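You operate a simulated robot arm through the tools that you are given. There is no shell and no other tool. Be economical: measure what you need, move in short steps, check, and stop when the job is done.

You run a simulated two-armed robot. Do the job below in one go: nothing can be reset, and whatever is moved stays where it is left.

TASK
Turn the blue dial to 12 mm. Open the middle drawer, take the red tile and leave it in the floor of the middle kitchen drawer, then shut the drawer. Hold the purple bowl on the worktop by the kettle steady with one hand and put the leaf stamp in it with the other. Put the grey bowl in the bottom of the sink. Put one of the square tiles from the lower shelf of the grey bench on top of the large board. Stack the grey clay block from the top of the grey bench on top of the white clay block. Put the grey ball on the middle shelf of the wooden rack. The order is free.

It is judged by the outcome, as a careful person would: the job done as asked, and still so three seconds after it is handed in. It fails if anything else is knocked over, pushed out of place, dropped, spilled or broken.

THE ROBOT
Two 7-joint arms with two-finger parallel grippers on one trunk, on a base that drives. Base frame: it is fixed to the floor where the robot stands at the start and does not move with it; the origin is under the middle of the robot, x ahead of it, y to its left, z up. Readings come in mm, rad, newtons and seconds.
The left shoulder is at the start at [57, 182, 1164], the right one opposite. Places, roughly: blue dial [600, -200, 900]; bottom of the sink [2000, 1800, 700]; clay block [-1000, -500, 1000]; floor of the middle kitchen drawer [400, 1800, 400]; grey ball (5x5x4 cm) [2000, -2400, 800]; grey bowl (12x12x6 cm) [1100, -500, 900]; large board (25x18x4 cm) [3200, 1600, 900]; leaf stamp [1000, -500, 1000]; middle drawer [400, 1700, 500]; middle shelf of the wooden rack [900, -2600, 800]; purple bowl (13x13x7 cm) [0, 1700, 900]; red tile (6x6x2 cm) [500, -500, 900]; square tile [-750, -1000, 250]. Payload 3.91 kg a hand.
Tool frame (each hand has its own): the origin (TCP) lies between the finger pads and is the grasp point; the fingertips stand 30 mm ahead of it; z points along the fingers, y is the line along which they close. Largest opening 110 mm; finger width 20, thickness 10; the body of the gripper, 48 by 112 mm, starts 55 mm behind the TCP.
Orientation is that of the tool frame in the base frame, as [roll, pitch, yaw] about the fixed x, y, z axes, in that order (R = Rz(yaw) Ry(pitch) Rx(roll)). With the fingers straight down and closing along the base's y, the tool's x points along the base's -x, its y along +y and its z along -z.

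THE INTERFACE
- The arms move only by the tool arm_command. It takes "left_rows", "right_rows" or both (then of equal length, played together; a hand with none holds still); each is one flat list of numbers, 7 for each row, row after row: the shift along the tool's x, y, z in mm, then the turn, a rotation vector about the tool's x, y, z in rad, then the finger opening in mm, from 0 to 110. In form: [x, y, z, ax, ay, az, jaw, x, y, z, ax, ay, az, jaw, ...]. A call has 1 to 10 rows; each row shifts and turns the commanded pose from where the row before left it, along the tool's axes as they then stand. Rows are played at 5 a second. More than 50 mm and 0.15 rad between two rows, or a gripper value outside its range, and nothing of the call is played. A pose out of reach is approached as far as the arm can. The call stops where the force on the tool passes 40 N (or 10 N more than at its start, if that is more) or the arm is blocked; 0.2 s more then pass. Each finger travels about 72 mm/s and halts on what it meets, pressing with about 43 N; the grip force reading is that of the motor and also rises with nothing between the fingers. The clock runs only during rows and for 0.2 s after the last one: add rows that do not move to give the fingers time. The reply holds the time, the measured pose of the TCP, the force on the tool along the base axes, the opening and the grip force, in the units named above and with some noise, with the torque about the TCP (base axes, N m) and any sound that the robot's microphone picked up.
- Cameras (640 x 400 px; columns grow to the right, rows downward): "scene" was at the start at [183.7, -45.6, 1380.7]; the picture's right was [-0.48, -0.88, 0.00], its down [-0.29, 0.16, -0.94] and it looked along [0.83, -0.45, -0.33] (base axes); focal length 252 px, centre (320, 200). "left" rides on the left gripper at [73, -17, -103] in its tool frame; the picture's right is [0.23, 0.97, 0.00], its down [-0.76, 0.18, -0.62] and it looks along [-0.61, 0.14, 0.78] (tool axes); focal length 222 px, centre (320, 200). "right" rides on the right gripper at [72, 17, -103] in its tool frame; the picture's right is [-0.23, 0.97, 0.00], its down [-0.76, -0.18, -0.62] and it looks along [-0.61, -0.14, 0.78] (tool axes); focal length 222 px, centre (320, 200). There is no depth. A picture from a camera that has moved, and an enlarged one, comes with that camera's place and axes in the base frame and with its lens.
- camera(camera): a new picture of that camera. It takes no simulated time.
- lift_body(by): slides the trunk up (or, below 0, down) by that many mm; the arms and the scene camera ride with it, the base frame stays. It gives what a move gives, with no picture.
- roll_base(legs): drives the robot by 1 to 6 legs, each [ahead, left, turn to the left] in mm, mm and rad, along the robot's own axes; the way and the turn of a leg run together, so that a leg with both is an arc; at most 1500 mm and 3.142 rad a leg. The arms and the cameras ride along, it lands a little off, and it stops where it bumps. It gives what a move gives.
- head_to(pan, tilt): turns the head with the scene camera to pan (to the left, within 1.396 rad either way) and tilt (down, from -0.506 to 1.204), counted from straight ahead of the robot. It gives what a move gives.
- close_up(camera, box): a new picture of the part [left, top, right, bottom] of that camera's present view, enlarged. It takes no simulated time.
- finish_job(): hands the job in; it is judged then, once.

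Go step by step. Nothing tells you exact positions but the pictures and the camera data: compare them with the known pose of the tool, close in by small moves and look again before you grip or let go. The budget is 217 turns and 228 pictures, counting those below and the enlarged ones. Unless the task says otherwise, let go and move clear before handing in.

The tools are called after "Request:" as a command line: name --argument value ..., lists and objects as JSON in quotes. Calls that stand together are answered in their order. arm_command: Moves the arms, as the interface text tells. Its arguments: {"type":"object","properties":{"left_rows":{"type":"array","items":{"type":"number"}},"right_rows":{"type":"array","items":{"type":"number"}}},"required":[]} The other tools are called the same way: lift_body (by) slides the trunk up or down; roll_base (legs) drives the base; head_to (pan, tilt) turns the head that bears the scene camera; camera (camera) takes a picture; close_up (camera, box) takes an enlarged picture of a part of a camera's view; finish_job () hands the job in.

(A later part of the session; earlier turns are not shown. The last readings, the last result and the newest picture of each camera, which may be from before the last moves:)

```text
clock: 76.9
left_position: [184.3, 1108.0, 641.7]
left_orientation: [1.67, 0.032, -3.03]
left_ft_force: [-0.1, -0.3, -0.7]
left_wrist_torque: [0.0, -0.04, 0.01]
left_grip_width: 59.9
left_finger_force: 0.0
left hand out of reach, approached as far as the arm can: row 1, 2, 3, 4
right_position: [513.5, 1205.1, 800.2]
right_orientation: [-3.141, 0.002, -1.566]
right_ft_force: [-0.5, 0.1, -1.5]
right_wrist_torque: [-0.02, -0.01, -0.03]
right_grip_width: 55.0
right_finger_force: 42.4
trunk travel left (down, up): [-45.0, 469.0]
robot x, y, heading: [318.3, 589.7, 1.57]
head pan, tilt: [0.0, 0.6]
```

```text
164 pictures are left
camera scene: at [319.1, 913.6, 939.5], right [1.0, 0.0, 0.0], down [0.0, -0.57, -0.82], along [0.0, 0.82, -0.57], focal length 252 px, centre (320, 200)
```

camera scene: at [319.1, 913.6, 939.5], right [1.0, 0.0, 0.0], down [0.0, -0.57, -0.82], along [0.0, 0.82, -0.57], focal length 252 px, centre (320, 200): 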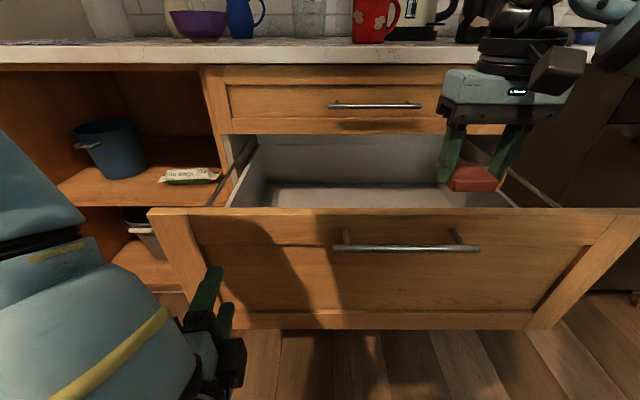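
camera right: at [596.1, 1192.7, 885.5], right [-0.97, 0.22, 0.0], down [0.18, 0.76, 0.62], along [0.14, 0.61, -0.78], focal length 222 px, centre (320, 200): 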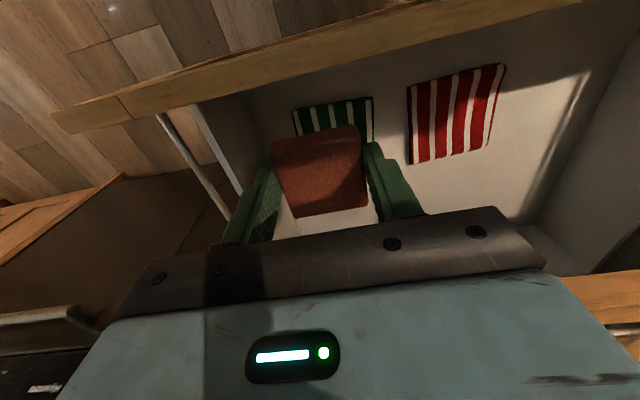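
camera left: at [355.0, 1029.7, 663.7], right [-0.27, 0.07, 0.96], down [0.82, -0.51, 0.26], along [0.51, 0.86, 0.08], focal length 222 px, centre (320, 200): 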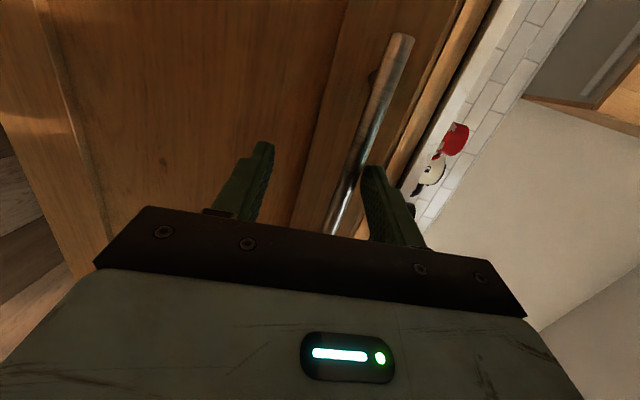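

I need to raise the left hand clear of the drawer front before rolling forward.

Request:
arm_command --left_rows '[10, 45, 0, 0, 0, 0, 60, 10, 45, 0, 0, 0, 0, 60, 10, 45, 0, 0, 0, 0, 40, 10, 45, 0, 0, 0, 0, 20, 10, 45, 0, 0, 0, 0, 10]'

Request:
roll_base --legs '[[75, 0, 0]]'

Request:
camera --camera "right"

Request:
camera --camera "scene"

```text
clock: 78.1
left_position: [144.3, 1152.7, 855.5]
left_orientation: [1.668, 0.031, -3.03]
left_ft_force: [-0.3, -0.5, 0.1]
left_wrist_torque: [-0.04, 0.02, 0.0]
left_grip_width: 10.1
left_finger_force: 0.1
left hand out of reach, approached as far as the arm can: row 1, 2, 3
right_position: [512.8, 1206.3, 799.9]
right_orientation: [3.141, 0.001, -1.569]
right_ft_force: [0.9, -0.4, -1.2]
right_wrist_torque: [0.0, 0.02, 0.01]
right_grip_width: 55.2
right_finger_force: 43.1
trunk travel left (down, up): [-45.0, 469.0]
robot x, y, heading: [321.5, 588.9, 1.575]
head pan, tilt: [0.0, 0.6]
```

```text
clock: 79.1
left_position: [142.2, 1229.5, 854.0]
left_orientation: [1.672, 0.034, -3.027]
left_ft_force: [0.0, 0.8, 0.3]
left_wrist_torque: [0.03, 0.03, 0.0]
left_grip_width: 9.9
left_finger_force: 0.1
right_position: [512.2, 1281.3, 799.2]
right_orientation: [-3.14, 0.0, -1.565]
right_ft_force: [0.6, -0.3, -0.9]
right_wrist_torque: [-0.01, -0.01, 0.02]
right_grip_width: 55.2
right_finger_force: 42.7
trunk travel left (down, up): [-45.0, 469.0]
robot x, y, heading: [316.6, 663.2, 1.572]
head pan, tilt: [0.0, 0.6]
```

```text
163 pictures are left
camera right: at [494.7, 1208.7, 902.1], right [-0.98, 0.22, 0.0], down [0.17, 0.76, 0.62], along [0.14, 0.61, -0.78], focal length 222 px, centre (320, 200)
```

right: 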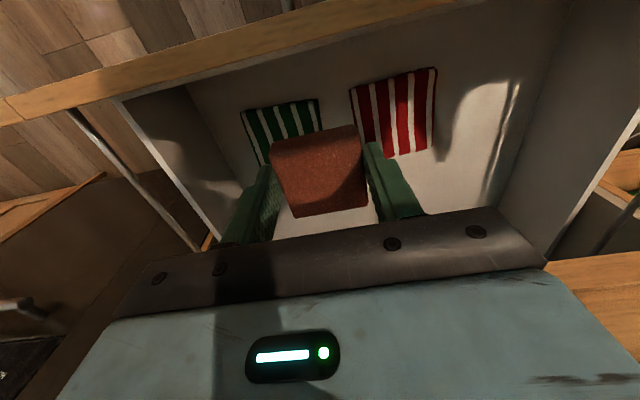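

```text
162 pictures are left
camera scene: at [318.1, 988.9, 939.3], right [1.0, 0.0, 0.0], down [0.0, -0.57, -0.82], along [0.0, 0.82, -0.57], focal length 252 px, centre (320, 200)
```

scene: 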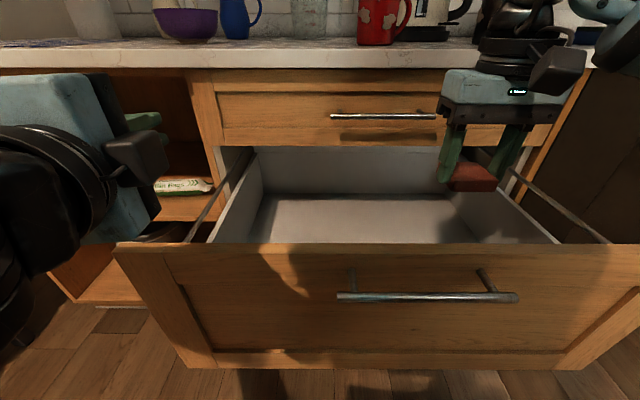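

Triangulation shows the gap is too narrow; the drawer's left part (x≈120–300) is bare floor. I'll shift the base left 297 mm and forward 70 mm so the tile is above about (215, 1350).

Request:
roll_base --legs '[[0, 297, 0], [70, 0, 0]]'

Request:
camera --camera "right"

Request:
camera --camera "scene"

```text
clock: 82.9
left_position: [-153.5, 1297.7, 854.1]
left_orientation: [1.67, 0.031, -3.023]
left_ft_force: [-0.9, -0.5, 0.1]
left_wrist_torque: [0.0, 0.01, -0.01]
left_grip_width: 10.1
left_finger_force: 0.1
right_position: [215.8, 1349.7, 799.3]
right_orientation: [3.141, 0.0, -1.564]
right_ft_force: [0.2, -0.9, -0.4]
right_wrist_torque: [0.01, -0.01, 0.01]
right_grip_width: 55.1
right_finger_force: 42.8
trunk travel left (down, up): [-45.0, 469.0]
robot x, y, heading: [23.4, 732.0, 1.581]
head pan, tilt: [0.0, 0.6]
```

```text
161 pictures are left
camera right: at [197.7, 1277.2, 902.0], right [-0.98, 0.22, 0.0], down [0.17, 0.76, 0.62], along [0.14, 0.61, -0.78], focal length 222 px, centre (320, 200)
```

right: 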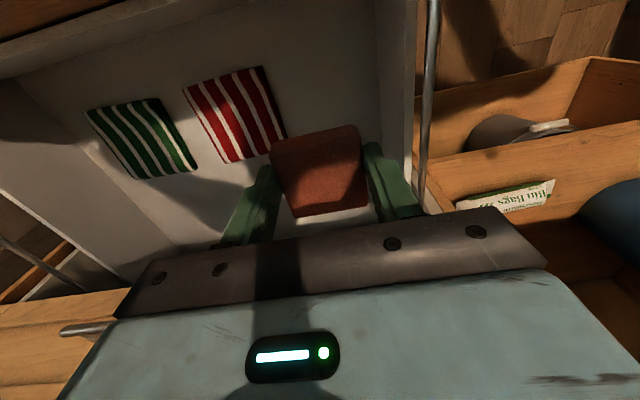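

```text
160 pictures are left
camera scene: at [21.3, 1057.2, 939.3], right [1.0, 0.01, 0.0], down [0.0, -0.57, -0.82], along [0.0, 0.82, -0.57], focal length 252 px, centre (320, 200)
```

scene: 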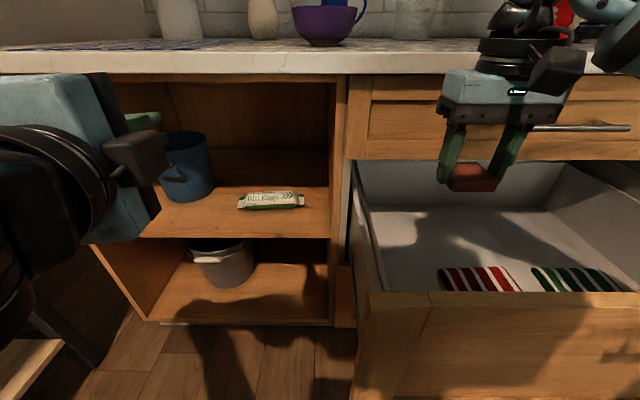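

The free floor is about x 170–305 here, so I'll shift 29 mm right and go down into the drawer.

Request:
arm_command --right_rows '[0, -29, 0, 0, 0, 0, 45, 0, 0, 40, 0, 0, 0, 45, 0, 0, 45, 0, 0, 0, 45, 0, 0, 45, 0, 0, 0, 45, 0, 0, 0, 0, 0, 0, 45]'

Request:
camera --camera "right"

Request:
camera --camera "scene"

```text
clock: 84.1
left_position: [-153.6, 1296.8, 853.9]
left_orientation: [1.668, 0.03, -3.027]
left_ft_force: [0.4, 0.3, 0.3]
left_wrist_torque: [0.0, 0.01, -0.01]
left_grip_width: 10.0
left_finger_force: 0.0
right_position: [244.7, 1350.3, 669.3]
right_orientation: [-3.141, 0.001, -1.564]
right_ft_force: [0.7, -0.2, -1.4]
right_wrist_torque: [0.01, 0.0, 0.01]
right_grip_width: 55.2
right_finger_force: 42.8
trunk travel left (down, up): [-45.0, 469.0]
robot x, y, heading: [21.8, 731.9, 1.579]
head pan, tilt: [0.0, 0.6]
```

```text
159 pictures are left
camera right: at [228.3, 1278.4, 771.9], right [-0.98, 0.22, 0.0], down [0.17, 0.76, 0.62], along [0.14, 0.61, -0.78], focal length 222 px, centre (320, 200)
```

right: 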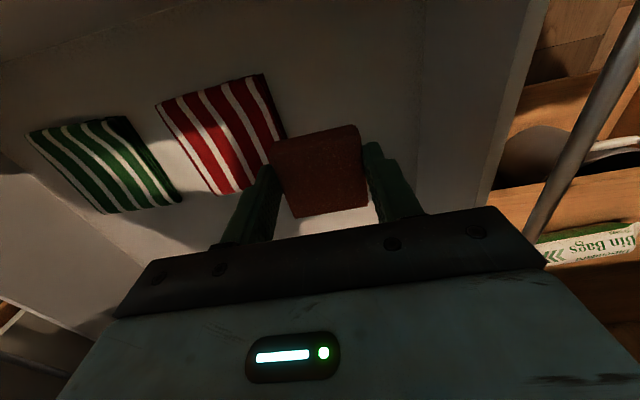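

```text
158 pictures are left
camera scene: at [21.3, 1056.7, 939.5], right [1.0, 0.01, 0.0], down [0.0, -0.56, -0.83], along [0.0, 0.83, -0.56], focal length 252 px, centre (320, 200)
```

scene: 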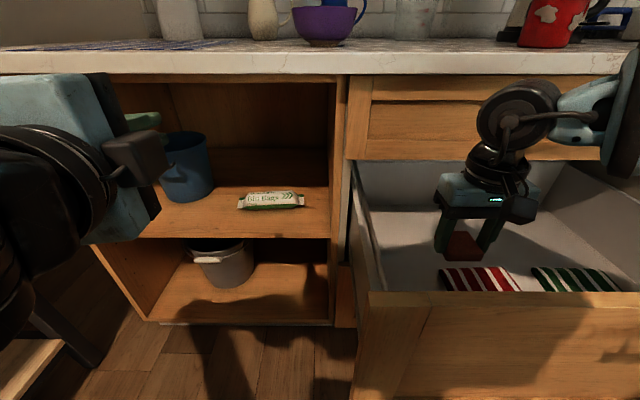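

Clear path; continue down to just above the floor.

Request:
arm_command --right_rows '[0, 3, 40, 0, 0, 0, 45, 0, 3, 40, 0, 0, 0, 45, 0, 0, 40, 0, 0, 0, 45, 0, 0, 25, 0, 0, 0, 45, 0, 0, 0, 0, 0, 0, 45]'

Request:
camera --camera "right"

Request:
camera --camera "scene"

```text
clock: 85.3
left_position: [-152.9, 1296.4, 854.6]
left_orientation: [1.669, 0.032, -3.027]
left_ft_force: [-0.4, -0.4, -0.3]
left_wrist_torque: [-0.03, 0.03, -0.02]
left_grip_width: 9.9
left_finger_force: 0.0
right_position: [239.2, 1351.5, 522.5]
right_orientation: [-3.141, 0.001, -1.563]
right_ft_force: [-0.7, -0.2, -0.3]
right_wrist_torque: [0.01, 0.01, 0.01]
right_grip_width: 55.1
right_finger_force: 42.5
trunk travel left (down, up): [-45.0, 469.0]
robot x, y, heading: [21.7, 735.3, 1.578]
head pan, tilt: [0.0, 0.6]
```

```text
157 pictures are left
camera right: at [222.1, 1278.3, 626.2], right [-0.98, 0.22, 0.0], down [0.17, 0.76, 0.62], along [0.14, 0.61, -0.78], focal length 222 px, centre (320, 200)
```

right: 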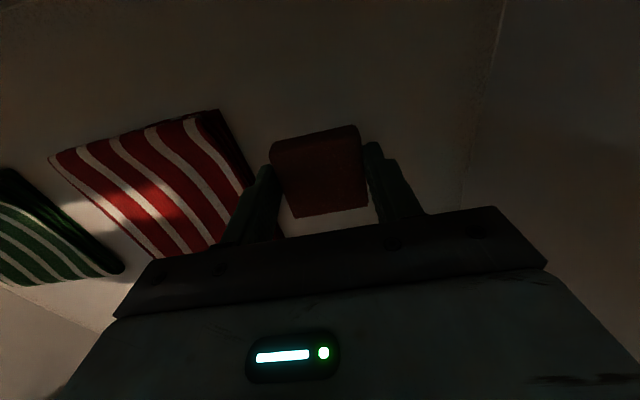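

```text
156 pictures are left
camera scene: at [21.3, 1056.7, 939.5], right [1.0, 0.01, 0.0], down [0.0, -0.56, -0.83], along [0.0, 0.83, -0.56], focal length 252 px, centre (320, 200)
```

scene: 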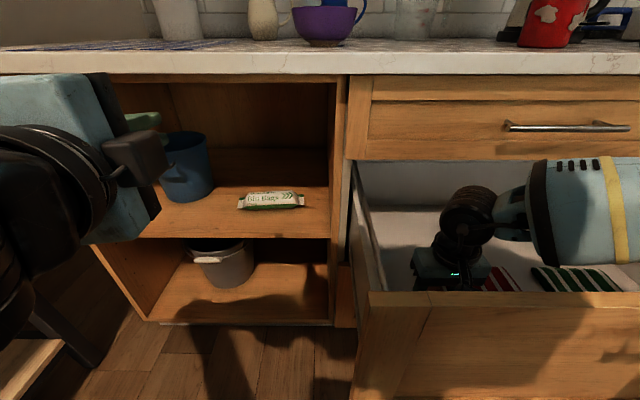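

Nearly there; shift 12 mm away from the red cloth and settle down in small steps.

Request:
arm_command --right_rows '[0, 12, 0, 0, 0, 0, 45, 0, 0, 8, 0, 0, 0, 45, 0, 0, 5, 0, 0, 0, 45, 0, 0, 4, 0, 0, 0, 45, 0, 0, 3, 0, 0, 0, 45, 0, 0, 3, 0, 0, 0, 45]'

```text
clock: 86.7
left_position: [-154.2, 1297.3, 853.4]
left_orientation: [1.668, 0.031, -3.027]
left_ft_force: [0.7, 0.0, -0.1]
left_wrist_torque: [-0.02, -0.05, 0.01]
left_grip_width: 10.1
left_finger_force: 0.1
right_position: [226.0, 1349.9, 501.7]
right_orientation: [-3.141, 0.001, -1.564]
right_ft_force: [0.2, 0.8, -1.1]
right_wrist_torque: [-0.03, -0.01, 0.02]
right_grip_width: 55.0
right_finger_force: 42.8
trunk travel left (down, up): [-45.0, 469.0]
robot x, y, heading: [23.2, 732.8, 1.577]
head pan, tilt: [0.0, 0.6]
```

Request:
arm_command --right_rows '[0, 0, 3, 0, 0, 0, 45, 0, 0, 3, 0, 0, 0, 45, 0, 0, 3, 0, 0, 0, 45, 0, 0, 3, 0, 0, 0, 45, 0, 0, 3, 0, 0, 0, 45, 0, 0, 3, 0, 0, 0, 45, 0, 0, 3, 0, 0, 0, 45]'

```text
clock: 88.3
left_position: [-153.6, 1296.1, 854.2]
left_orientation: [1.669, 0.03, -3.026]
left_ft_force: [0.1, -0.1, 0.6]
left_wrist_torque: [0.03, 0.02, 0.01]
left_grip_width: 9.8
left_finger_force: 0.1
right_position: [224.9, 1349.5, 481.1]
right_orientation: [-3.14, 0.001, -1.564]
right_ft_force: [-0.3, 0.4, -0.4]
right_wrist_torque: [-0.01, -0.01, 0.01]
right_grip_width: 55.0
right_finger_force: 42.9
trunk travel left (down, up): [-45.0, 469.0]
robot x, y, heading: [23.0, 733.6, 1.578]
head pan, tilt: [0.0, 0.6]
```

No contact yet; keep lowering gently.

Request:
arm_command --right_rows '[0, 0, 4, 0, 0, 0, 45, 0, 0, 4, 0, 0, 0, 45, 0, 0, 4, 0, 0, 0, 45, 0, 0, 4, 0, 0, 0, 45, 0, 0, 4, 0, 0, 0, 45, 0, 0, 4, 0, 0, 0, 45, 0, 0, 4, 0, 0, 0, 45, 0, 0, 4, 0, 0, 0, 45]'

Request:
camera --camera "right"

```text
clock: 89.0
left_position: [-154.1, 1296.3, 854.7]
left_orientation: [1.669, 0.03, -3.026]
left_ft_force: [0.4, -0.1, -0.3]
left_wrist_torque: [0.02, 0.01, -0.04]
left_grip_width: 9.8
left_finger_force: 0.0
right_position: [225.6, 1354.2, 478.3]
right_orientation: [3.137, 0.016, -1.565]
right_ft_force: [1.8, 0.9, 14.3]
right_wrist_torque: [-0.26, -0.28, 0.05]
right_grip_width: 54.7
right_finger_force: 43.6
trunk travel left (down, up): [-45.0, 469.0]
robot x, y, heading: [22.7, 732.7, 1.572]
head pan, tilt: [0.0, 0.6]
stopped in row 3 (right hand): the force on the tool passed its limit at 45 N (the readings are from after the stop); the commanded pose is now the measured one
```

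```text
155 pictures are left
camera right: at [208.2, 1279.9, 580.0], right [-0.97, 0.22, 0.01], down [0.18, 0.75, 0.63], along [0.14, 0.62, -0.77], focal length 222 px, centre (320, 200)
```

right: 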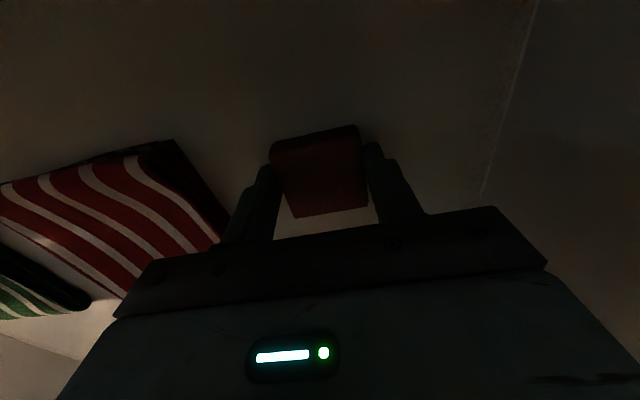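

Contact with the floor (45 N). Release and rise straight up.

Request:
arm_command --right_rows '[0, 0, 0, 0, 0, 0, 60, 0, 0, 0, 0, 0, 0, 74, 0, 0, -5, 0, 0, 0, 74, 0, 0, -20, 0, 0, 0, 74, 0, 0, -40, 0, 0, 0, 74, 0, 0, -45, 0, 0, 0, 74, 0, 0, -45, 0, 0, 0, 74, 0, 0, -45, 0, 0, 0, 74, 0, 0, -45, 0, 0, 0, 74, 0, 0, -45, 0, 0, 0, 74]'

Request:
camera --camera "right"

Request:
camera --camera "scene"

```text
clock: 91.2
left_position: [-153.0, 1296.3, 854.2]
left_orientation: [1.669, 0.032, -3.026]
left_ft_force: [0.0, -0.7, -0.8]
left_wrist_torque: [-0.01, 0.01, 0.02]
left_grip_width: 10.3
left_finger_force: 0.1
right_position: [227.2, 1351.2, 767.7]
right_orientation: [3.14, 0.009, -1.565]
right_ft_force: [-0.3, -0.1, 0.6]
right_wrist_torque: [0.03, 0.0, -0.03]
right_grip_width: 74.2
right_finger_force: 0.0
trunk travel left (down, up): [-45.0, 469.0]
robot x, y, heading: [24.0, 732.8, 1.575]
head pan, tilt: [0.0, 0.6]
```

```text
154 pictures are left
camera right: at [209.1, 1277.3, 870.5], right [-0.98, 0.22, 0.0], down [0.17, 0.76, 0.63], along [0.14, 0.62, -0.78], focal length 222 px, centre (320, 200)
```

right: 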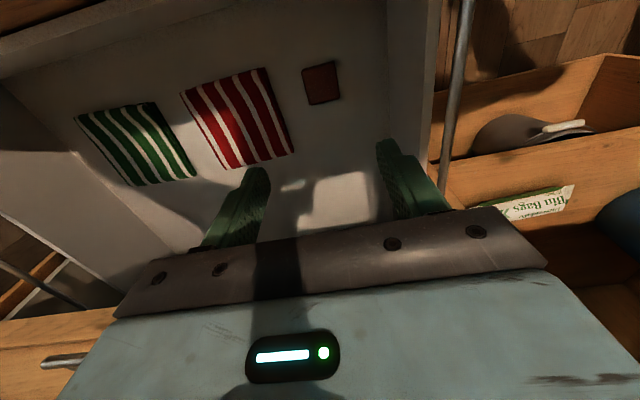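

```text
153 pictures are left
camera scene: at [21.5, 1056.6, 939.5], right [1.0, 0.0, 0.0], down [0.0, -0.56, -0.83], along [0.0, 0.83, -0.56], focal length 252 px, centre (320, 200)
```

scene: 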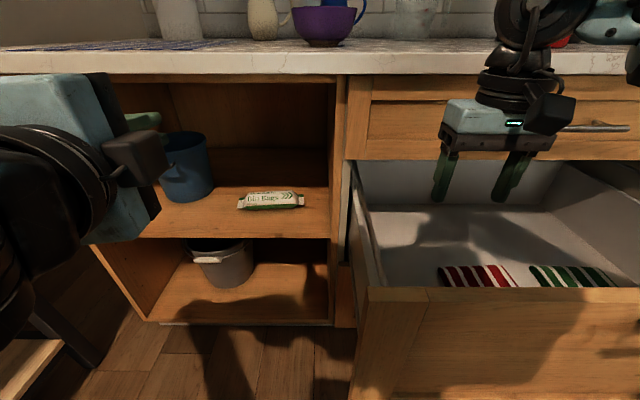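

The red tile lies flat on the bare drawer floor. Next: retract the right hand, move the base so the left hand can push the drawer front shut.

Request:
arm_command --right_rows '[0, 0, -35, 0, 0, 0, 74, 40, 0, 0, 0, 0, 0, 74, 45, 0, 0, 0, 0, 0, 74, 45, 0, 0, 0, 0, 0, 74, 45, 0, 0, 0, 0, 0, 74]'

Request:
roll_base --legs '[[-140, 0, 0], [0, -424, 0]]'

Request:
arm_command --left_rows '[-40, 0, -15, 0, 0, 0, 10, -40, 0, -15, 0, 0, 0, 10, -40, 0, -15, 0, 0, 0, 10, -40, 0, -15, 0, 0, 0, 10]'

Request:
camera --camera "scene"

```text
clock: 92.4
left_position: [-153.4, 1295.2, 854.5]
left_orientation: [1.669, 0.031, -3.027]
left_ft_force: [-0.1, 0.3, 0.3]
left_wrist_torque: [-0.03, -0.01, 0.07]
left_grip_width: 10.2
left_finger_force: 0.0
right_position: [227.2, 1174.2, 802.4]
right_orientation: [3.138, 0.01, -1.566]
right_ft_force: [-0.1, -0.1, 0.2]
right_wrist_torque: [-0.01, 0.01, 0.0]
right_grip_width: 74.0
right_finger_force: 0.1
trunk travel left (down, up): [-45.0, 469.0]
robot x, y, heading: [22.8, 731.2, 1.579]
head pan, tilt: [0.0, 0.6]
```

```text
clock: 97.7
left_position: [273.0, 1160.9, 855.4]
left_orientation: [1.668, 0.031, -3.021]
left_ft_force: [0.2, 0.5, 0.2]
left_wrist_torque: [-0.01, 0.01, 0.0]
left_grip_width: 9.9
left_finger_force: 0.1
right_position: [652.8, 1039.8, 800.4]
right_orientation: [3.14, 0.008, -1.561]
right_ft_force: [0.5, 0.4, -0.4]
right_wrist_torque: [-0.03, 0.03, 0.01]
right_grip_width: 73.9
right_finger_force: 0.1
trunk travel left (down, up): [-45.0, 469.0]
robot x, y, heading: [454.5, 597.2, 1.581]
head pan, tilt: [0.0, 0.6]
```

```text
clock: 98.7
left_position: [438.4, 1126.1, 865.8]
left_orientation: [1.671, 0.034, -3.025]
left_ft_force: [-0.3, -0.2, -0.9]
left_wrist_torque: [0.01, 0.0, -0.01]
left_grip_width: 9.9
left_finger_force: 0.0
left hand out of reach, approached as far as the arm can: row 4
right_position: [653.6, 1039.5, 802.3]
right_orientation: [3.14, 0.011, -1.561]
right_ft_force: [-0.1, -0.2, 0.0]
right_wrist_torque: [-0.02, -0.02, -0.02]
right_grip_width: 74.0
right_finger_force: 0.0
trunk travel left (down, up): [-45.0, 469.0]
robot x, y, heading: [452.5, 594.1, 1.581]
head pan, tilt: [0.0, 0.6]
```

```text
152 pictures are left
camera scene: at [448.8, 921.2, 939.5], right [1.0, 0.01, 0.0], down [0.01, -0.56, -0.83], along [-0.01, 0.82, -0.56], focal length 252 px, centre (320, 200)
```

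scene: 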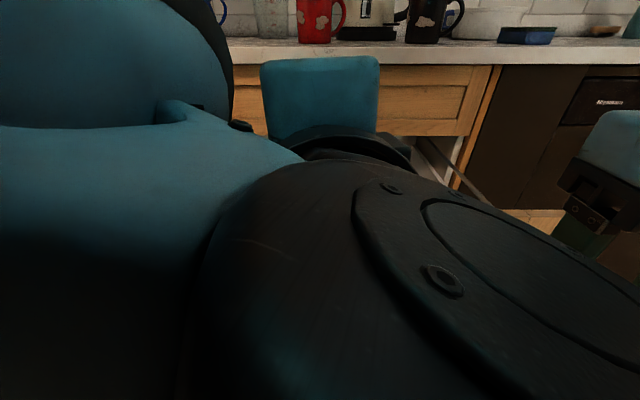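

Now lower the left hand in front of the drawer face, below the bar.

Request:
arm_command --left_rows '[0, -40, -15, 0, 0, 0, 10, 0, -45, 0, 0, 0, 0, 10, 0, -45, 0, 0, 0, 0, 10, 0, -45, 0, 0, 0, 0, 10, 0, -45, 0, 0, 0, 0, 10]'

Request:
camera --camera "left"

Request:
camera --camera "scene"

```text
clock: 99.8
left_position: [439.7, 1117.5, 659.4]
left_orientation: [1.65, 0.066, -2.986]
left_ft_force: [-0.4, 0.5, -0.6]
left_wrist_torque: [0.04, 0.0, 0.04]
left_grip_width: 10.1
left_finger_force: 0.1
left hand out of reach, approached as far as the arm can: row 1
right_position: [653.5, 1040.2, 801.4]
right_orientation: [3.139, 0.011, -1.562]
right_ft_force: [0.0, 0.0, -0.1]
right_wrist_torque: [-0.01, -0.02, 0.0]
right_grip_width: 74.1
right_finger_force: 0.1
trunk travel left (down, up): [-45.0, 469.0]
robot x, y, heading: [449.1, 599.9, 1.578]
head pan, tilt: [0.0, 0.6]
```

```text
151 pictures are left
camera left: at [383.5, 1004.1, 646.5], right [-0.3, 0.03, 0.95], down [0.83, -0.48, 0.28], along [0.47, 0.87, 0.12], focal length 222 px, centre (320, 200)
```

left: 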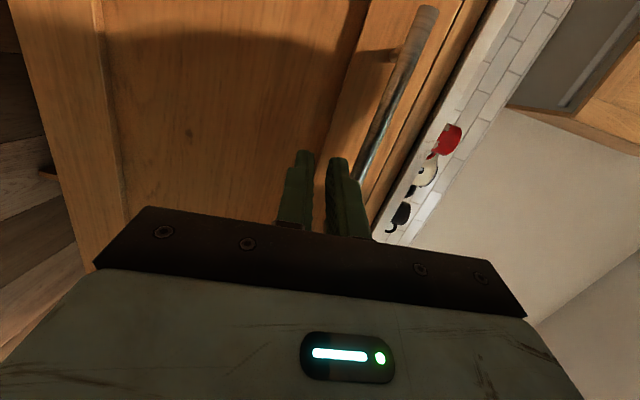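

```text
150 pictures are left
camera scene: at [448.2, 921.2, 939.5], right [1.0, 0.01, 0.0], down [0.01, -0.56, -0.83], along [-0.01, 0.83, -0.56], focal length 252 px, centre (320, 200)
```

scene: 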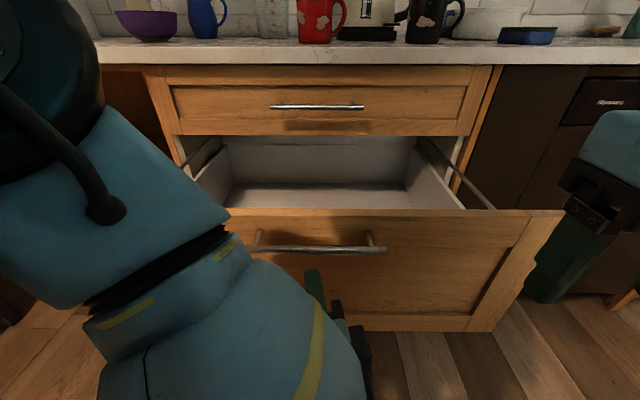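

The left fingertips sit below the bar, in front of the drawer face. I'll drive forward to push it shut.

Request:
roll_base --legs '[[310, 0, 0]]'

Request:
camera --camera "scene"

```text
clock: 101.9
left_position: [435.2, 1427.2, 656.0]
left_orientation: [1.662, 0.055, -2.983]
left_ft_force: [-0.8, 0.7, -0.3]
left_wrist_torque: [-0.02, 0.01, -0.01]
left_grip_width: 9.9
left_finger_force: 0.0
right_position: [651.2, 1349.5, 801.5]
right_orientation: [3.141, 0.011, -1.562]
right_ft_force: [-0.4, 1.6, 0.3]
right_wrist_torque: [-0.01, 0.0, 0.03]
right_grip_width: 74.0
right_finger_force: 0.0
trunk travel left (down, up): [-45.0, 469.0]
robot x, y, heading: [449.6, 904.4, 1.575]
head pan, tilt: [0.0, 0.6]
```

```text
149 pictures are left
camera scene: at [446.5, 1230.6, 939.4], right [1.0, 0.01, 0.0], down [0.0, -0.57, -0.82], along [-0.01, 0.82, -0.57], focal length 252 px, centre (320, 200)
```

scene: 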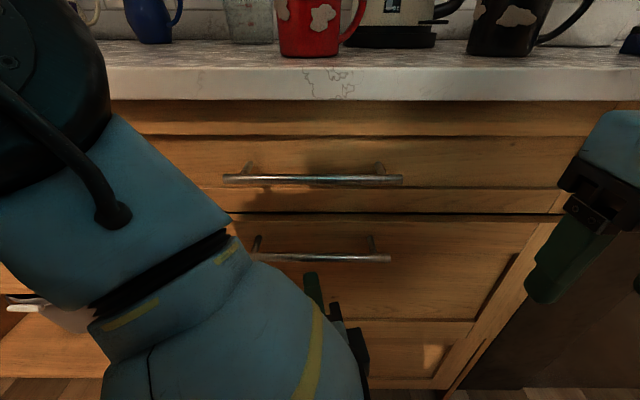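

Drawer is nearly shut. I'll push the last bit with the arm until resistance.

Request:
arm_command --left_rows '[0, 1, 15, 0, 0, 0, 0, 0, 1, 15, 0, 0, 0, 0, 0, 1, 15, 0, 0, 0, 0, 0, 1, 15, 0, 0, 0, 0, 0, 1, 15, 0, 0, 0, 0, 0, 1, 10, 0, 0, 0, 0]'

Request:
camera --camera "scene"

```text
clock: 103.0
left_position: [427.6, 1484.9, 655.0]
left_orientation: [1.661, 0.053, -2.988]
left_ft_force: [-2.5, -13.9, 7.9]
left_wrist_torque: [0.33, -0.04, 0.03]
left_grip_width: 0.0
left_finger_force: 38.0
right_position: [650.3, 1348.2, 801.1]
right_orientation: [3.138, 0.01, -1.559]
right_ft_force: [-0.3, 0.6, -0.5]
right_wrist_torque: [-0.02, 0.01, 0.03]
right_grip_width: 74.1
right_finger_force: 0.0
trunk travel left (down, up): [-45.0, 469.0]
robot x, y, heading: [448.7, 903.1, 1.574]
head pan, tilt: [0.0, 0.6]
stopped in row 5 (left hand): the force on the tool passed its limit at 53 N (the readings are from after the stop); the commanded pose is now the measured one
```

```text
148 pictures are left
camera scene: at [446.1, 1229.2, 939.8], right [1.0, 0.01, 0.0], down [0.01, -0.56, -0.83], along [-0.01, 0.83, -0.56], focal length 252 px, centre (320, 200)
```

scene: 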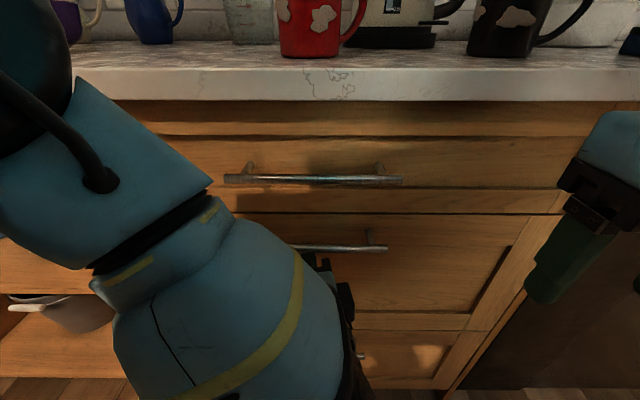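

The drawer is shut. Now I back off, raise the trunk and turn the left hand down again.

Request:
roll_base --legs '[[-250, 0, 0]]'

Request:
lift_body --by 420

Request:
arm_command --left_rows '[0, 0, 0, 0.0863, 0.0863, -0.0863, 60, 0, 0, 0, 0.0863, 0.0863, -0.0863, 60, 0, 0, 0, 0.0863, 0.0863, -0.0863, 60, 0, 0, 0, 0.0863, 0.0863, -0.0863, 60, 0, 0, 0, 0.0863, 0.0863, -0.0863, 60, 0, 0, 0, 0.0863, 0.0863, -0.0863, 60, 0, 0, 0, 0.0863, 0.0863, -0.0863, 60]'

Request:
arm_command --left_rows '[0, 0, 0, 0.0863, 0.0863, -0.0863, 60, 0, 0, 0, 0.0863, 0.0863, -0.0863, 60, 0, 0, 0, 0.0863, 0.0863, -0.0863, 60, 0, 0, 0, 0.0863, 0.0863, -0.0863, 60, 0, 0, 0, 0.0863, 0.0863, -0.0863, 60, 0, 0, 0, 0.0863, 0.0863, -0.0863, 60, 0, 0, 0, 0.0863, 0.0863, -0.0863, 60]'

Request:
camera --camera "scene"

```text
clock: 104.8
left_position: [428.1, 1239.2, 655.4]
left_orientation: [1.663, 0.053, -2.986]
left_ft_force: [-0.2, 0.5, 0.3]
left_wrist_torque: [0.0, -0.03, 0.04]
left_grip_width: 0.0
left_finger_force: 38.1
right_position: [651.8, 1103.3, 801.8]
right_orientation: [3.14, 0.009, -1.56]
right_ft_force: [0.0, -0.1, 0.3]
right_wrist_torque: [0.02, 0.05, -0.01]
right_grip_width: 73.9
right_finger_force: 0.1
trunk travel left (down, up): [-45.0, 469.0]
robot x, y, heading: [450.7, 656.0, 1.584]
head pan, tilt: [0.0, 0.6]
```

```text
refused: 420 is not a number from -400 to 400
```

```text
clock: 106.4
left_position: [428.7, 1239.9, 653.3]
left_orientation: [2.466, 0.31, -2.167]
left_ft_force: [0.0, -0.6, 0.7]
left_wrist_torque: [-0.04, -0.02, -0.02]
left_grip_width: 59.9
left_finger_force: 0.0
right_position: [651.8, 1103.5, 801.4]
right_orientation: [3.14, 0.012, -1.561]
right_ft_force: [0.7, 0.1, 0.1]
right_wrist_torque: [-0.02, -0.04, 0.0]
right_grip_width: 73.6
right_finger_force: 0.1
trunk travel left (down, up): [-45.0, 469.0]
robot x, y, heading: [451.0, 657.2, 1.582]
head pan, tilt: [0.0, 0.6]
```

```text
clock: 108.0
left_position: [428.0, 1241.6, 654.0]
left_orientation: [-3.091, -0.092, -1.42]
left_ft_force: [0.0, 0.2, 0.2]
left_wrist_torque: [-0.03, -0.03, -0.01]
left_grip_width: 60.1
left_finger_force: 0.1
right_position: [652.3, 1104.1, 801.6]
right_orientation: [3.141, 0.009, -1.562]
right_ft_force: [-0.1, 0.1, -0.3]
right_wrist_torque: [-0.01, 0.03, -0.05]
right_grip_width: 74.1
right_finger_force: 0.0
trunk travel left (down, up): [-45.0, 469.0]
robot x, y, heading: [454.6, 656.6, 1.58]
head pan, tilt: [0.0, 0.6]
```

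```text
147 pictures are left
camera scene: at [447.9, 983.8, 939.5], right [1.0, 0.01, 0.0], down [0.01, -0.57, -0.82], along [-0.01, 0.82, -0.57], focal length 252 px, centre (320, 200)
```

scene: 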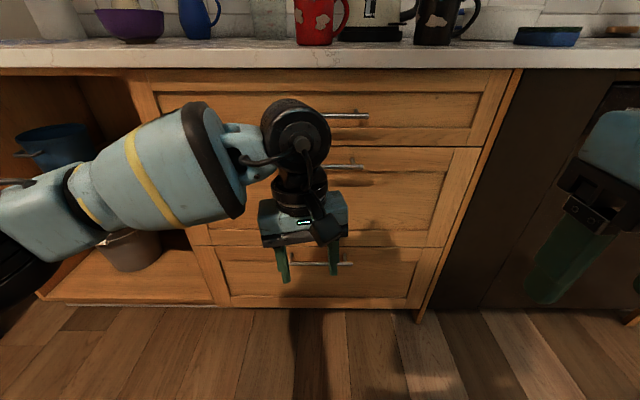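

Drawers shut. Raise the trunk and fold the left hand back to a compact pose, squaring its orientation.

Request:
lift_body --by 400

Request:
arm_command --left_rows '[0, 0, -20, -0.026, -0.046, 0.07, 80, 0, 0, -20, -0.026, -0.046, 0.07, 80, 30, 35, -10, 0, 0, 0, 80, 30, 35, -10, 0, 0, 0, 80, 30, 35, -10, 0, 0, 0, 80, 30, 35, -10, 0, 0, 0, 80, 30, 35, -10, 0, 0, 0, 80, 30, 35, -10, 0, 0, 0, 80]'

Request:
head_to --pan -0.3 --tilt 0.4

Request:
camera --camera "scene"

```text
clock: 111.9
left_position: [428.1, 1239.5, 1052.1]
left_orientation: [-3.092, -0.092, -1.422]
left_ft_force: [-0.1, -1.3, 0.1]
left_wrist_torque: [-0.01, 0.02, 0.01]
left_grip_width: 60.1
left_finger_force: 0.0
right_position: [653.0, 1103.3, 1200.3]
right_orientation: [3.14, 0.008, -1.561]
right_ft_force: [0.2, 0.5, 1.0]
right_wrist_torque: [0.02, -0.01, 0.02]
right_grip_width: 74.2
right_finger_force: 0.0
trunk travel left (down, up): [-445.0, 69.0]
robot x, y, heading: [450.2, 658.8, 1.581]
head pan, tilt: [0.0, 0.6]
```

```text
clock: 113.7
left_position: [219.2, 1057.8, 1154.1]
left_orientation: [-3.133, 0.007, -1.56]
left_ft_force: [-0.3, 0.2, 0.3]
left_wrist_torque: [-0.01, 0.03, 0.02]
left_grip_width: 80.0
left_finger_force: 0.1
right_position: [650.9, 1102.2, 1203.2]
right_orientation: [-3.141, 0.011, -1.559]
right_ft_force: [-0.9, -0.5, 0.8]
right_wrist_torque: [0.03, -0.02, -0.01]
right_grip_width: 73.9
right_finger_force: 0.0
trunk travel left (down, up): [-445.0, 69.0]
robot x, y, heading: [451.7, 658.9, 1.579]
head pan, tilt: [0.0, 0.6]
```

```text
clock: 114.5
left_position: [221.8, 1060.7, 1152.6]
left_orientation: [-3.136, 0.004, -1.56]
left_ft_force: [0.1, 0.2, -1.0]
left_wrist_torque: [0.02, -0.01, 0.01]
left_grip_width: 80.0
left_finger_force: 0.0
right_position: [652.6, 1104.1, 1201.4]
right_orientation: [3.139, 0.011, -1.561]
right_ft_force: [-0.5, -0.2, -0.2]
right_wrist_torque: [-0.01, 0.01, -0.02]
right_grip_width: 73.8
right_finger_force: 0.0
trunk travel left (down, up): [-445.0, 69.0]
robot x, y, heading: [450.7, 658.5, 1.579]
head pan, tilt: [-0.3, 0.4]
```

```text
146 pictures are left
camera scene: at [476.9, 834.3, 1399.6], right [0.96, -0.29, 0.0], down [-0.11, -0.37, -0.92], along [0.26, 0.88, -0.39], focal length 252 px, centre (320, 200)
```

scene: 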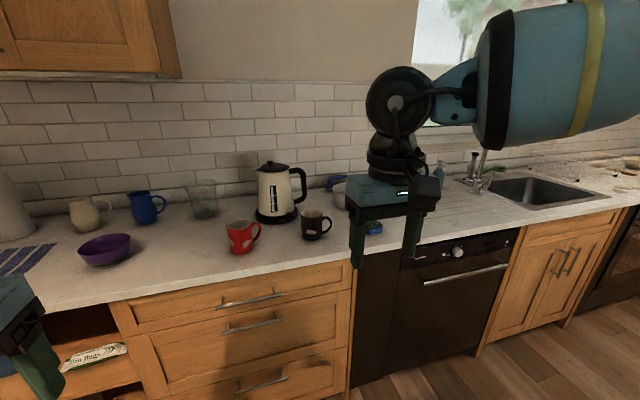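

Now drive around to the right side of the worktable, facing it, to fetch the leaf stamp and grey bowl.

Request:
roll_base --legs '[[0, 545, 0], [-1000, 0, 0], [-740, 0, 0], [0, -1070, 0]]'

Request:
head_to --pan 0 --tilt 0.6

Request:
camera --camera "scene"

```text
clock: 137.4
left_position: [755.5, -664.6, 1152.4]
left_orientation: [-3.136, 0.005, -1.552]
left_ft_force: [1.0, -0.4, -1.3]
left_wrist_torque: [-0.02, 0.01, -0.03]
left_grip_width: 80.2
left_finger_force: 0.0
right_position: [1185.7, -620.5, 1200.6]
right_orientation: [3.141, 0.009, -1.555]
right_ft_force: [0.9, 0.3, 0.0]
right_wrist_torque: [-0.02, -0.02, 0.0]
right_grip_width: 74.2
right_finger_force: 0.2
trunk travel left (down, up): [-445.0, 69.0]
robot x, y, heading: [984.6, -1065.1, 1.587]
head pan, tilt: [-0.3, 0.4]
```

```text
clock: 138.2
left_position: [755.2, -665.5, 1152.5]
left_orientation: [-3.138, 0.004, -1.554]
left_ft_force: [-0.5, 0.1, 0.3]
left_wrist_torque: [-0.01, 0.0, -0.02]
left_grip_width: 79.8
left_finger_force: 0.0
right_position: [1185.5, -618.7, 1200.8]
right_orientation: [3.14, 0.011, -1.554]
right_ft_force: [0.2, -0.2, 0.5]
right_wrist_torque: [-0.03, -0.03, 0.01]
right_grip_width: 73.9
right_finger_force: 0.0
trunk travel left (down, up): [-445.0, 69.0]
robot x, y, heading: [983.8, -1064.1, 1.583]
head pan, tilt: [0.0, 0.6]
```

```text
145 pictures are left
camera scene: at [984.2, -889.7, 1381.5], right [1.0, 0.02, 0.0], down [0.01, -0.56, -0.83], along [-0.01, 0.83, -0.56], focal length 252 px, centre (320, 200)
```

scene: 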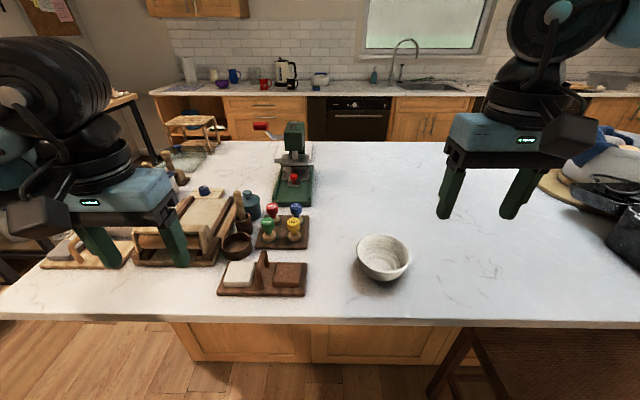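

From here I see the bowl (~1127, -476) and the yellow LEAF stamp (~913, -416). Roll 50 mm nearer and bring the right hand over the bowl's right rim and the left hand over the stamp.

Request:
roll_base --legs '[[50, 0, 0]]'

Request:
arm_command --left_rows '[-33, -26, 5, 0, 0, 0, 90, -33, -26, 5, 0, 0, 0, 90, -33, -26, 5, 0, 0, 0, 90, -33, -26, 5, 0, 0, 0, 90, -33, -26, 5, 0, 0, 0, 90, -33, -26, 5, 0, 0, 0, 90]' --right_rows '[-24, 0, 25, 0, 0, 0, 74, -24, 0, 25, 0, 0, 0, 74, -24, 0, 25, 0, 0, 0, 74, -22, 0, 25, 0, 0, 0, 74, 0, 0, 20, 0, 0, 0, 74, 0, 0, 20, 0, 0, 0, 74]'

Request:
camera --camera "scene"

Request:
camera --camera "left"

Request:
camera --camera "right"

```text
clock: 139.1
left_position: [754.9, -617.4, 1152.7]
left_orientation: [-3.136, 0.006, -1.553]
left_ft_force: [-0.6, 0.3, -0.2]
left_wrist_torque: [0.0, -0.01, -0.01]
left_grip_width: 80.2
left_finger_force: 0.0
right_position: [1185.6, -570.3, 1201.0]
right_orientation: [3.139, 0.01, -1.555]
right_ft_force: [-0.5, -0.4, -0.2]
right_wrist_torque: [-0.04, 0.01, -0.01]
right_grip_width: 74.0
right_finger_force: 0.0
trunk travel left (down, up): [-445.0, 69.0]
robot x, y, heading: [983.0, -1017.3, 1.587]
head pan, tilt: [0.0, 0.6]
```

```text
clock: 140.5
left_position: [909.1, -413.9, 1123.6]
left_orientation: [-3.138, 0.005, -1.555]
left_ft_force: [0.0, 0.4, 0.1]
left_wrist_torque: [-0.04, 0.02, 0.0]
left_grip_width: 89.9
left_finger_force: 0.0
right_position: [1183.8, -473.4, 1060.7]
right_orientation: [3.138, 0.009, -1.554]
right_ft_force: [0.4, 0.9, -0.5]
right_wrist_torque: [0.02, 0.0, 0.01]
right_grip_width: 74.1
right_finger_force: 0.1
trunk travel left (down, up): [-445.0, 69.0]
robot x, y, heading: [982.0, -1018.4, 1.59]
head pan, tilt: [0.0, 0.6]
```

```text
144 pictures are left
camera scene: at [985.2, -839.7, 1381.3], right [1.0, 0.02, 0.0], down [0.01, -0.57, -0.82], along [-0.01, 0.82, -0.57], focal length 252 px, centre (320, 200)
```

scene: 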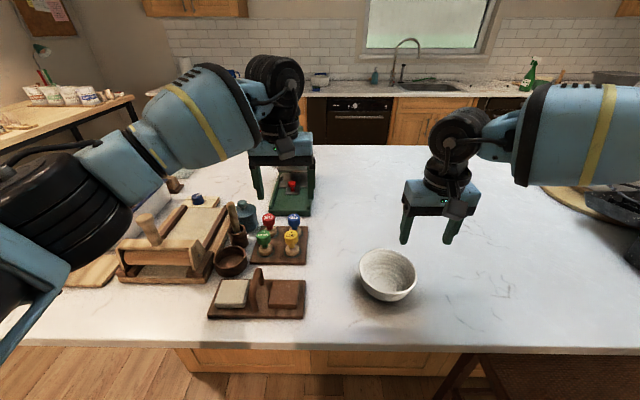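

```text
143 pictures are left
camera left: at [925.3, -487.3, 1226.5], right [-0.97, -0.24, -0.01], down [-0.19, 0.76, 0.63], along [-0.15, 0.61, -0.78], focal length 222 px, centre (320, 200)
```

left: 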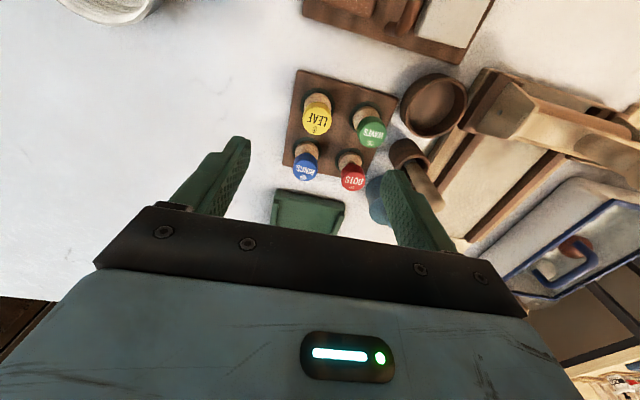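

```text
142 pictures are left
camera right: at [1167.3, -548.3, 1163.5], right [-0.98, 0.21, 0.0], down [0.17, 0.76, 0.63], along [0.13, 0.62, -0.78], focal length 222 px, centre (320, 200)
```

right: 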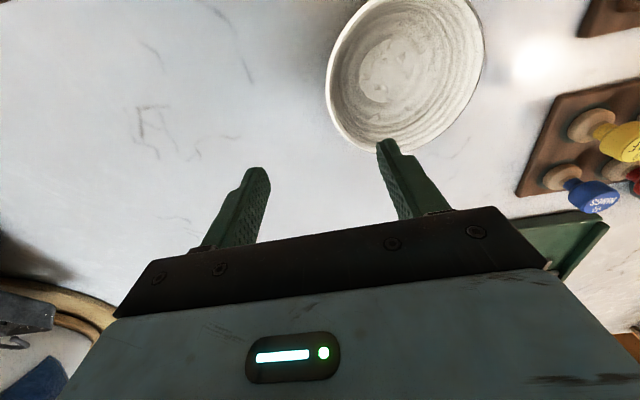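

Stamp cap top ≈ (912, -417, 996); bowl centre ≈ (1108, -498), rim z≈960. I'll rotate the left hand 45° to miss the neighbouring stamps and lower the right hand onto the bowl's right rim.

Request:
arm_command --left_rows '[3, -3, 10, 0, 0, -0.131, 70, 0, 0, 10, 0, 0, -0.131, 60, 0, 0, 10, 0, 0, -0.131, 56, 0, 0, 10, 0, 0, -0.131, 56, 0, 0, 10, 0, 0, -0.131, 56, 0, 0, 10, 0, 0, -0.131, 56]' --right_rows '[13, 10, 10, 0, 0, 0, 74, 12, 9, 15, 0, 0, 0, 74, 0, 0, 15, 0, 0, 0, 74, 0, 0, 15, 0, 0, 0, 74, 0, 0, 10, 0, 0, 0, 74, 0, 0, 0, 0, 0, 0, 74]'

Request:
camera --camera "scene"

Request:
camera --camera "left"

Request:
camera --camera "right"

```text
clock: 141.9
left_position: [909.5, -417.6, 1064.7]
left_orientation: [-3.133, -0.001, -0.767]
left_ft_force: [0.1, -0.2, -0.1]
left_wrist_torque: [-0.02, -0.01, 0.01]
left_grip_width: 56.1
left_finger_force: 0.0
right_position: [1163.3, -499.3, 995.3]
right_orientation: [3.141, 0.01, -1.555]
right_ft_force: [-0.6, -0.1, 0.1]
right_wrist_torque: [0.02, 0.03, 0.02]
right_grip_width: 73.9
right_finger_force: 0.0
trunk travel left (down, up): [-445.0, 69.0]
robot x, y, heading: [985.5, -1017.4, 1.59]
head pan, tilt: [0.0, 0.6]
```

```text
141 pictures are left
camera scene: at [983.2, -840.6, 1381.4], right [1.0, 0.02, 0.0], down [0.01, -0.56, -0.83], along [-0.01, 0.82, -0.56], focal length 252 px, centre (320, 200)
```

scene: 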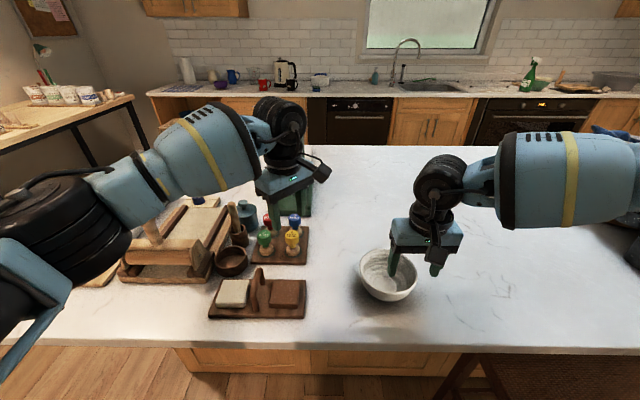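

```text
140 pictures are left
camera left: at [972.1, -455.7, 1167.3], right [-0.51, -0.86, -0.01], down [-0.68, 0.4, 0.62], along [-0.53, 0.32, -0.78], focal length 222 px, centre (320, 200)
```

left: 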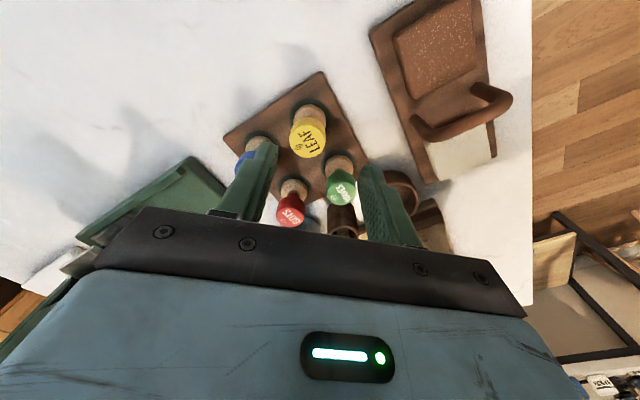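

```text
139 pictures are left
camera right: at [1147.7, -573.0, 1098.0], right [-0.98, 0.21, 0.0], down [0.17, 0.76, 0.63], along [0.13, 0.62, -0.78], focal length 222 px, centre (320, 200)
```

right: 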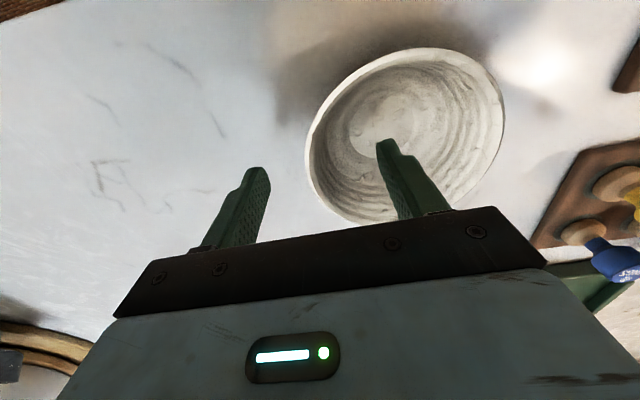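

The right hand straddles the rim; I'll correct a few mm, lower and close. The left hand's diagonal is too near the blue cap, so I rotate it to the other diagonal.

Request:
arm_command --left_rows '[0, 0, 0, 0, 0, 0.15, 56, 0, 0, 0, 0, 0, 0.15, 56, 0, 0, 0, 0, 0, 0.15, 56, 0, 0, 0, 0, 0, 0.15, 56, 0, 0, 0, 0, 0, 0.15, 56, 0, 0, 0, 0, 0, 0.15, 56, 0, 0, 0, 0, 0, 0.15, 56, 0, 0, 0, 0, 0, 0.15, 56, 0, 0, 0, 0, 0, 0.15, 56, 0, 0, 0, 0, 0, 0.15, 56]' --right_rows '[8, -6, 0, 0, 0, 0, 74, 0, 0, 14, 0, 0, 0, 74, 0, 0, 13, 0, 0, 0, 74, 0, 0, 0, 0, 0, 0, 55, 0, 0, 0, 0, 0, 0, 35, 0, 0, 0, 0, 0, 0, 15, 0, 0, 0, 0, 0, 0, 0, 0, 0, 0, 0, 0, 0, 0, 0, 0, 0, 0, 0, 0, 0, 0, 0, 0, 0, 0, 0, 0]'

Request:
camera --camera "left"

Request:
camera --camera "right"

```text
clock: 144.1
left_position: [909.6, -419.0, 1065.5]
left_orientation: [3.141, 0.008, -2.268]
left_ft_force: [-0.3, -0.3, 0.3]
left_wrist_torque: [-0.01, 0.01, -0.03]
left_grip_width: 56.3
left_finger_force: 0.1
right_position: [1168.2, -505.8, 974.2]
right_orientation: [3.136, 0.017, -1.556]
right_ft_force: [-1.2, 10.9, 30.6]
right_wrist_torque: [0.48, 2.28, -0.8]
right_grip_width: 18.2
right_finger_force: 42.7
trunk travel left (down, up): [-445.0, 69.0]
robot x, y, heading: [988.5, -1015.8, 1.584]
head pan, tilt: [0.0, 0.6]
```

```text
138 pictures are left
camera left: at [874.5, -485.3, 1168.0], right [-0.89, 0.45, 0.0], down [0.35, 0.69, 0.63], along [0.29, 0.56, -0.78], focal length 222 px, centre (320, 200)
```

left: 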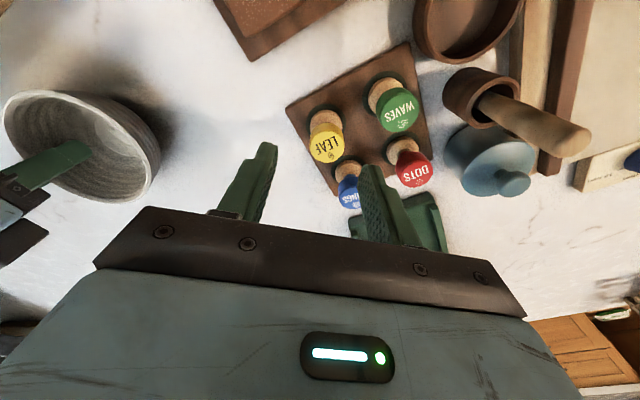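

```text
137 pictures are left
camera right: at [1152.9, -581.1, 1075.2], right [-0.98, 0.21, 0.01], down [0.17, 0.75, 0.64], along [0.13, 0.62, -0.77], focal length 222 px, centre (320, 200)
```

right: 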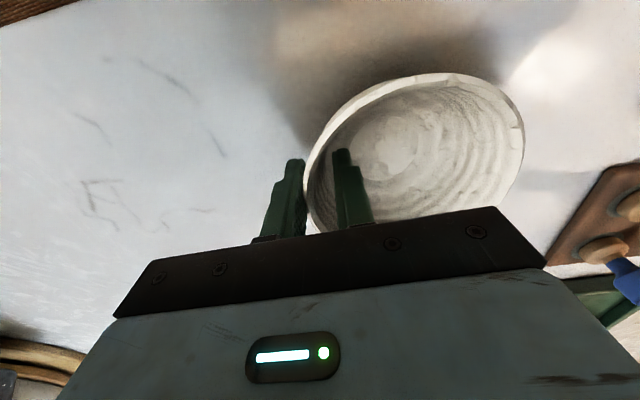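

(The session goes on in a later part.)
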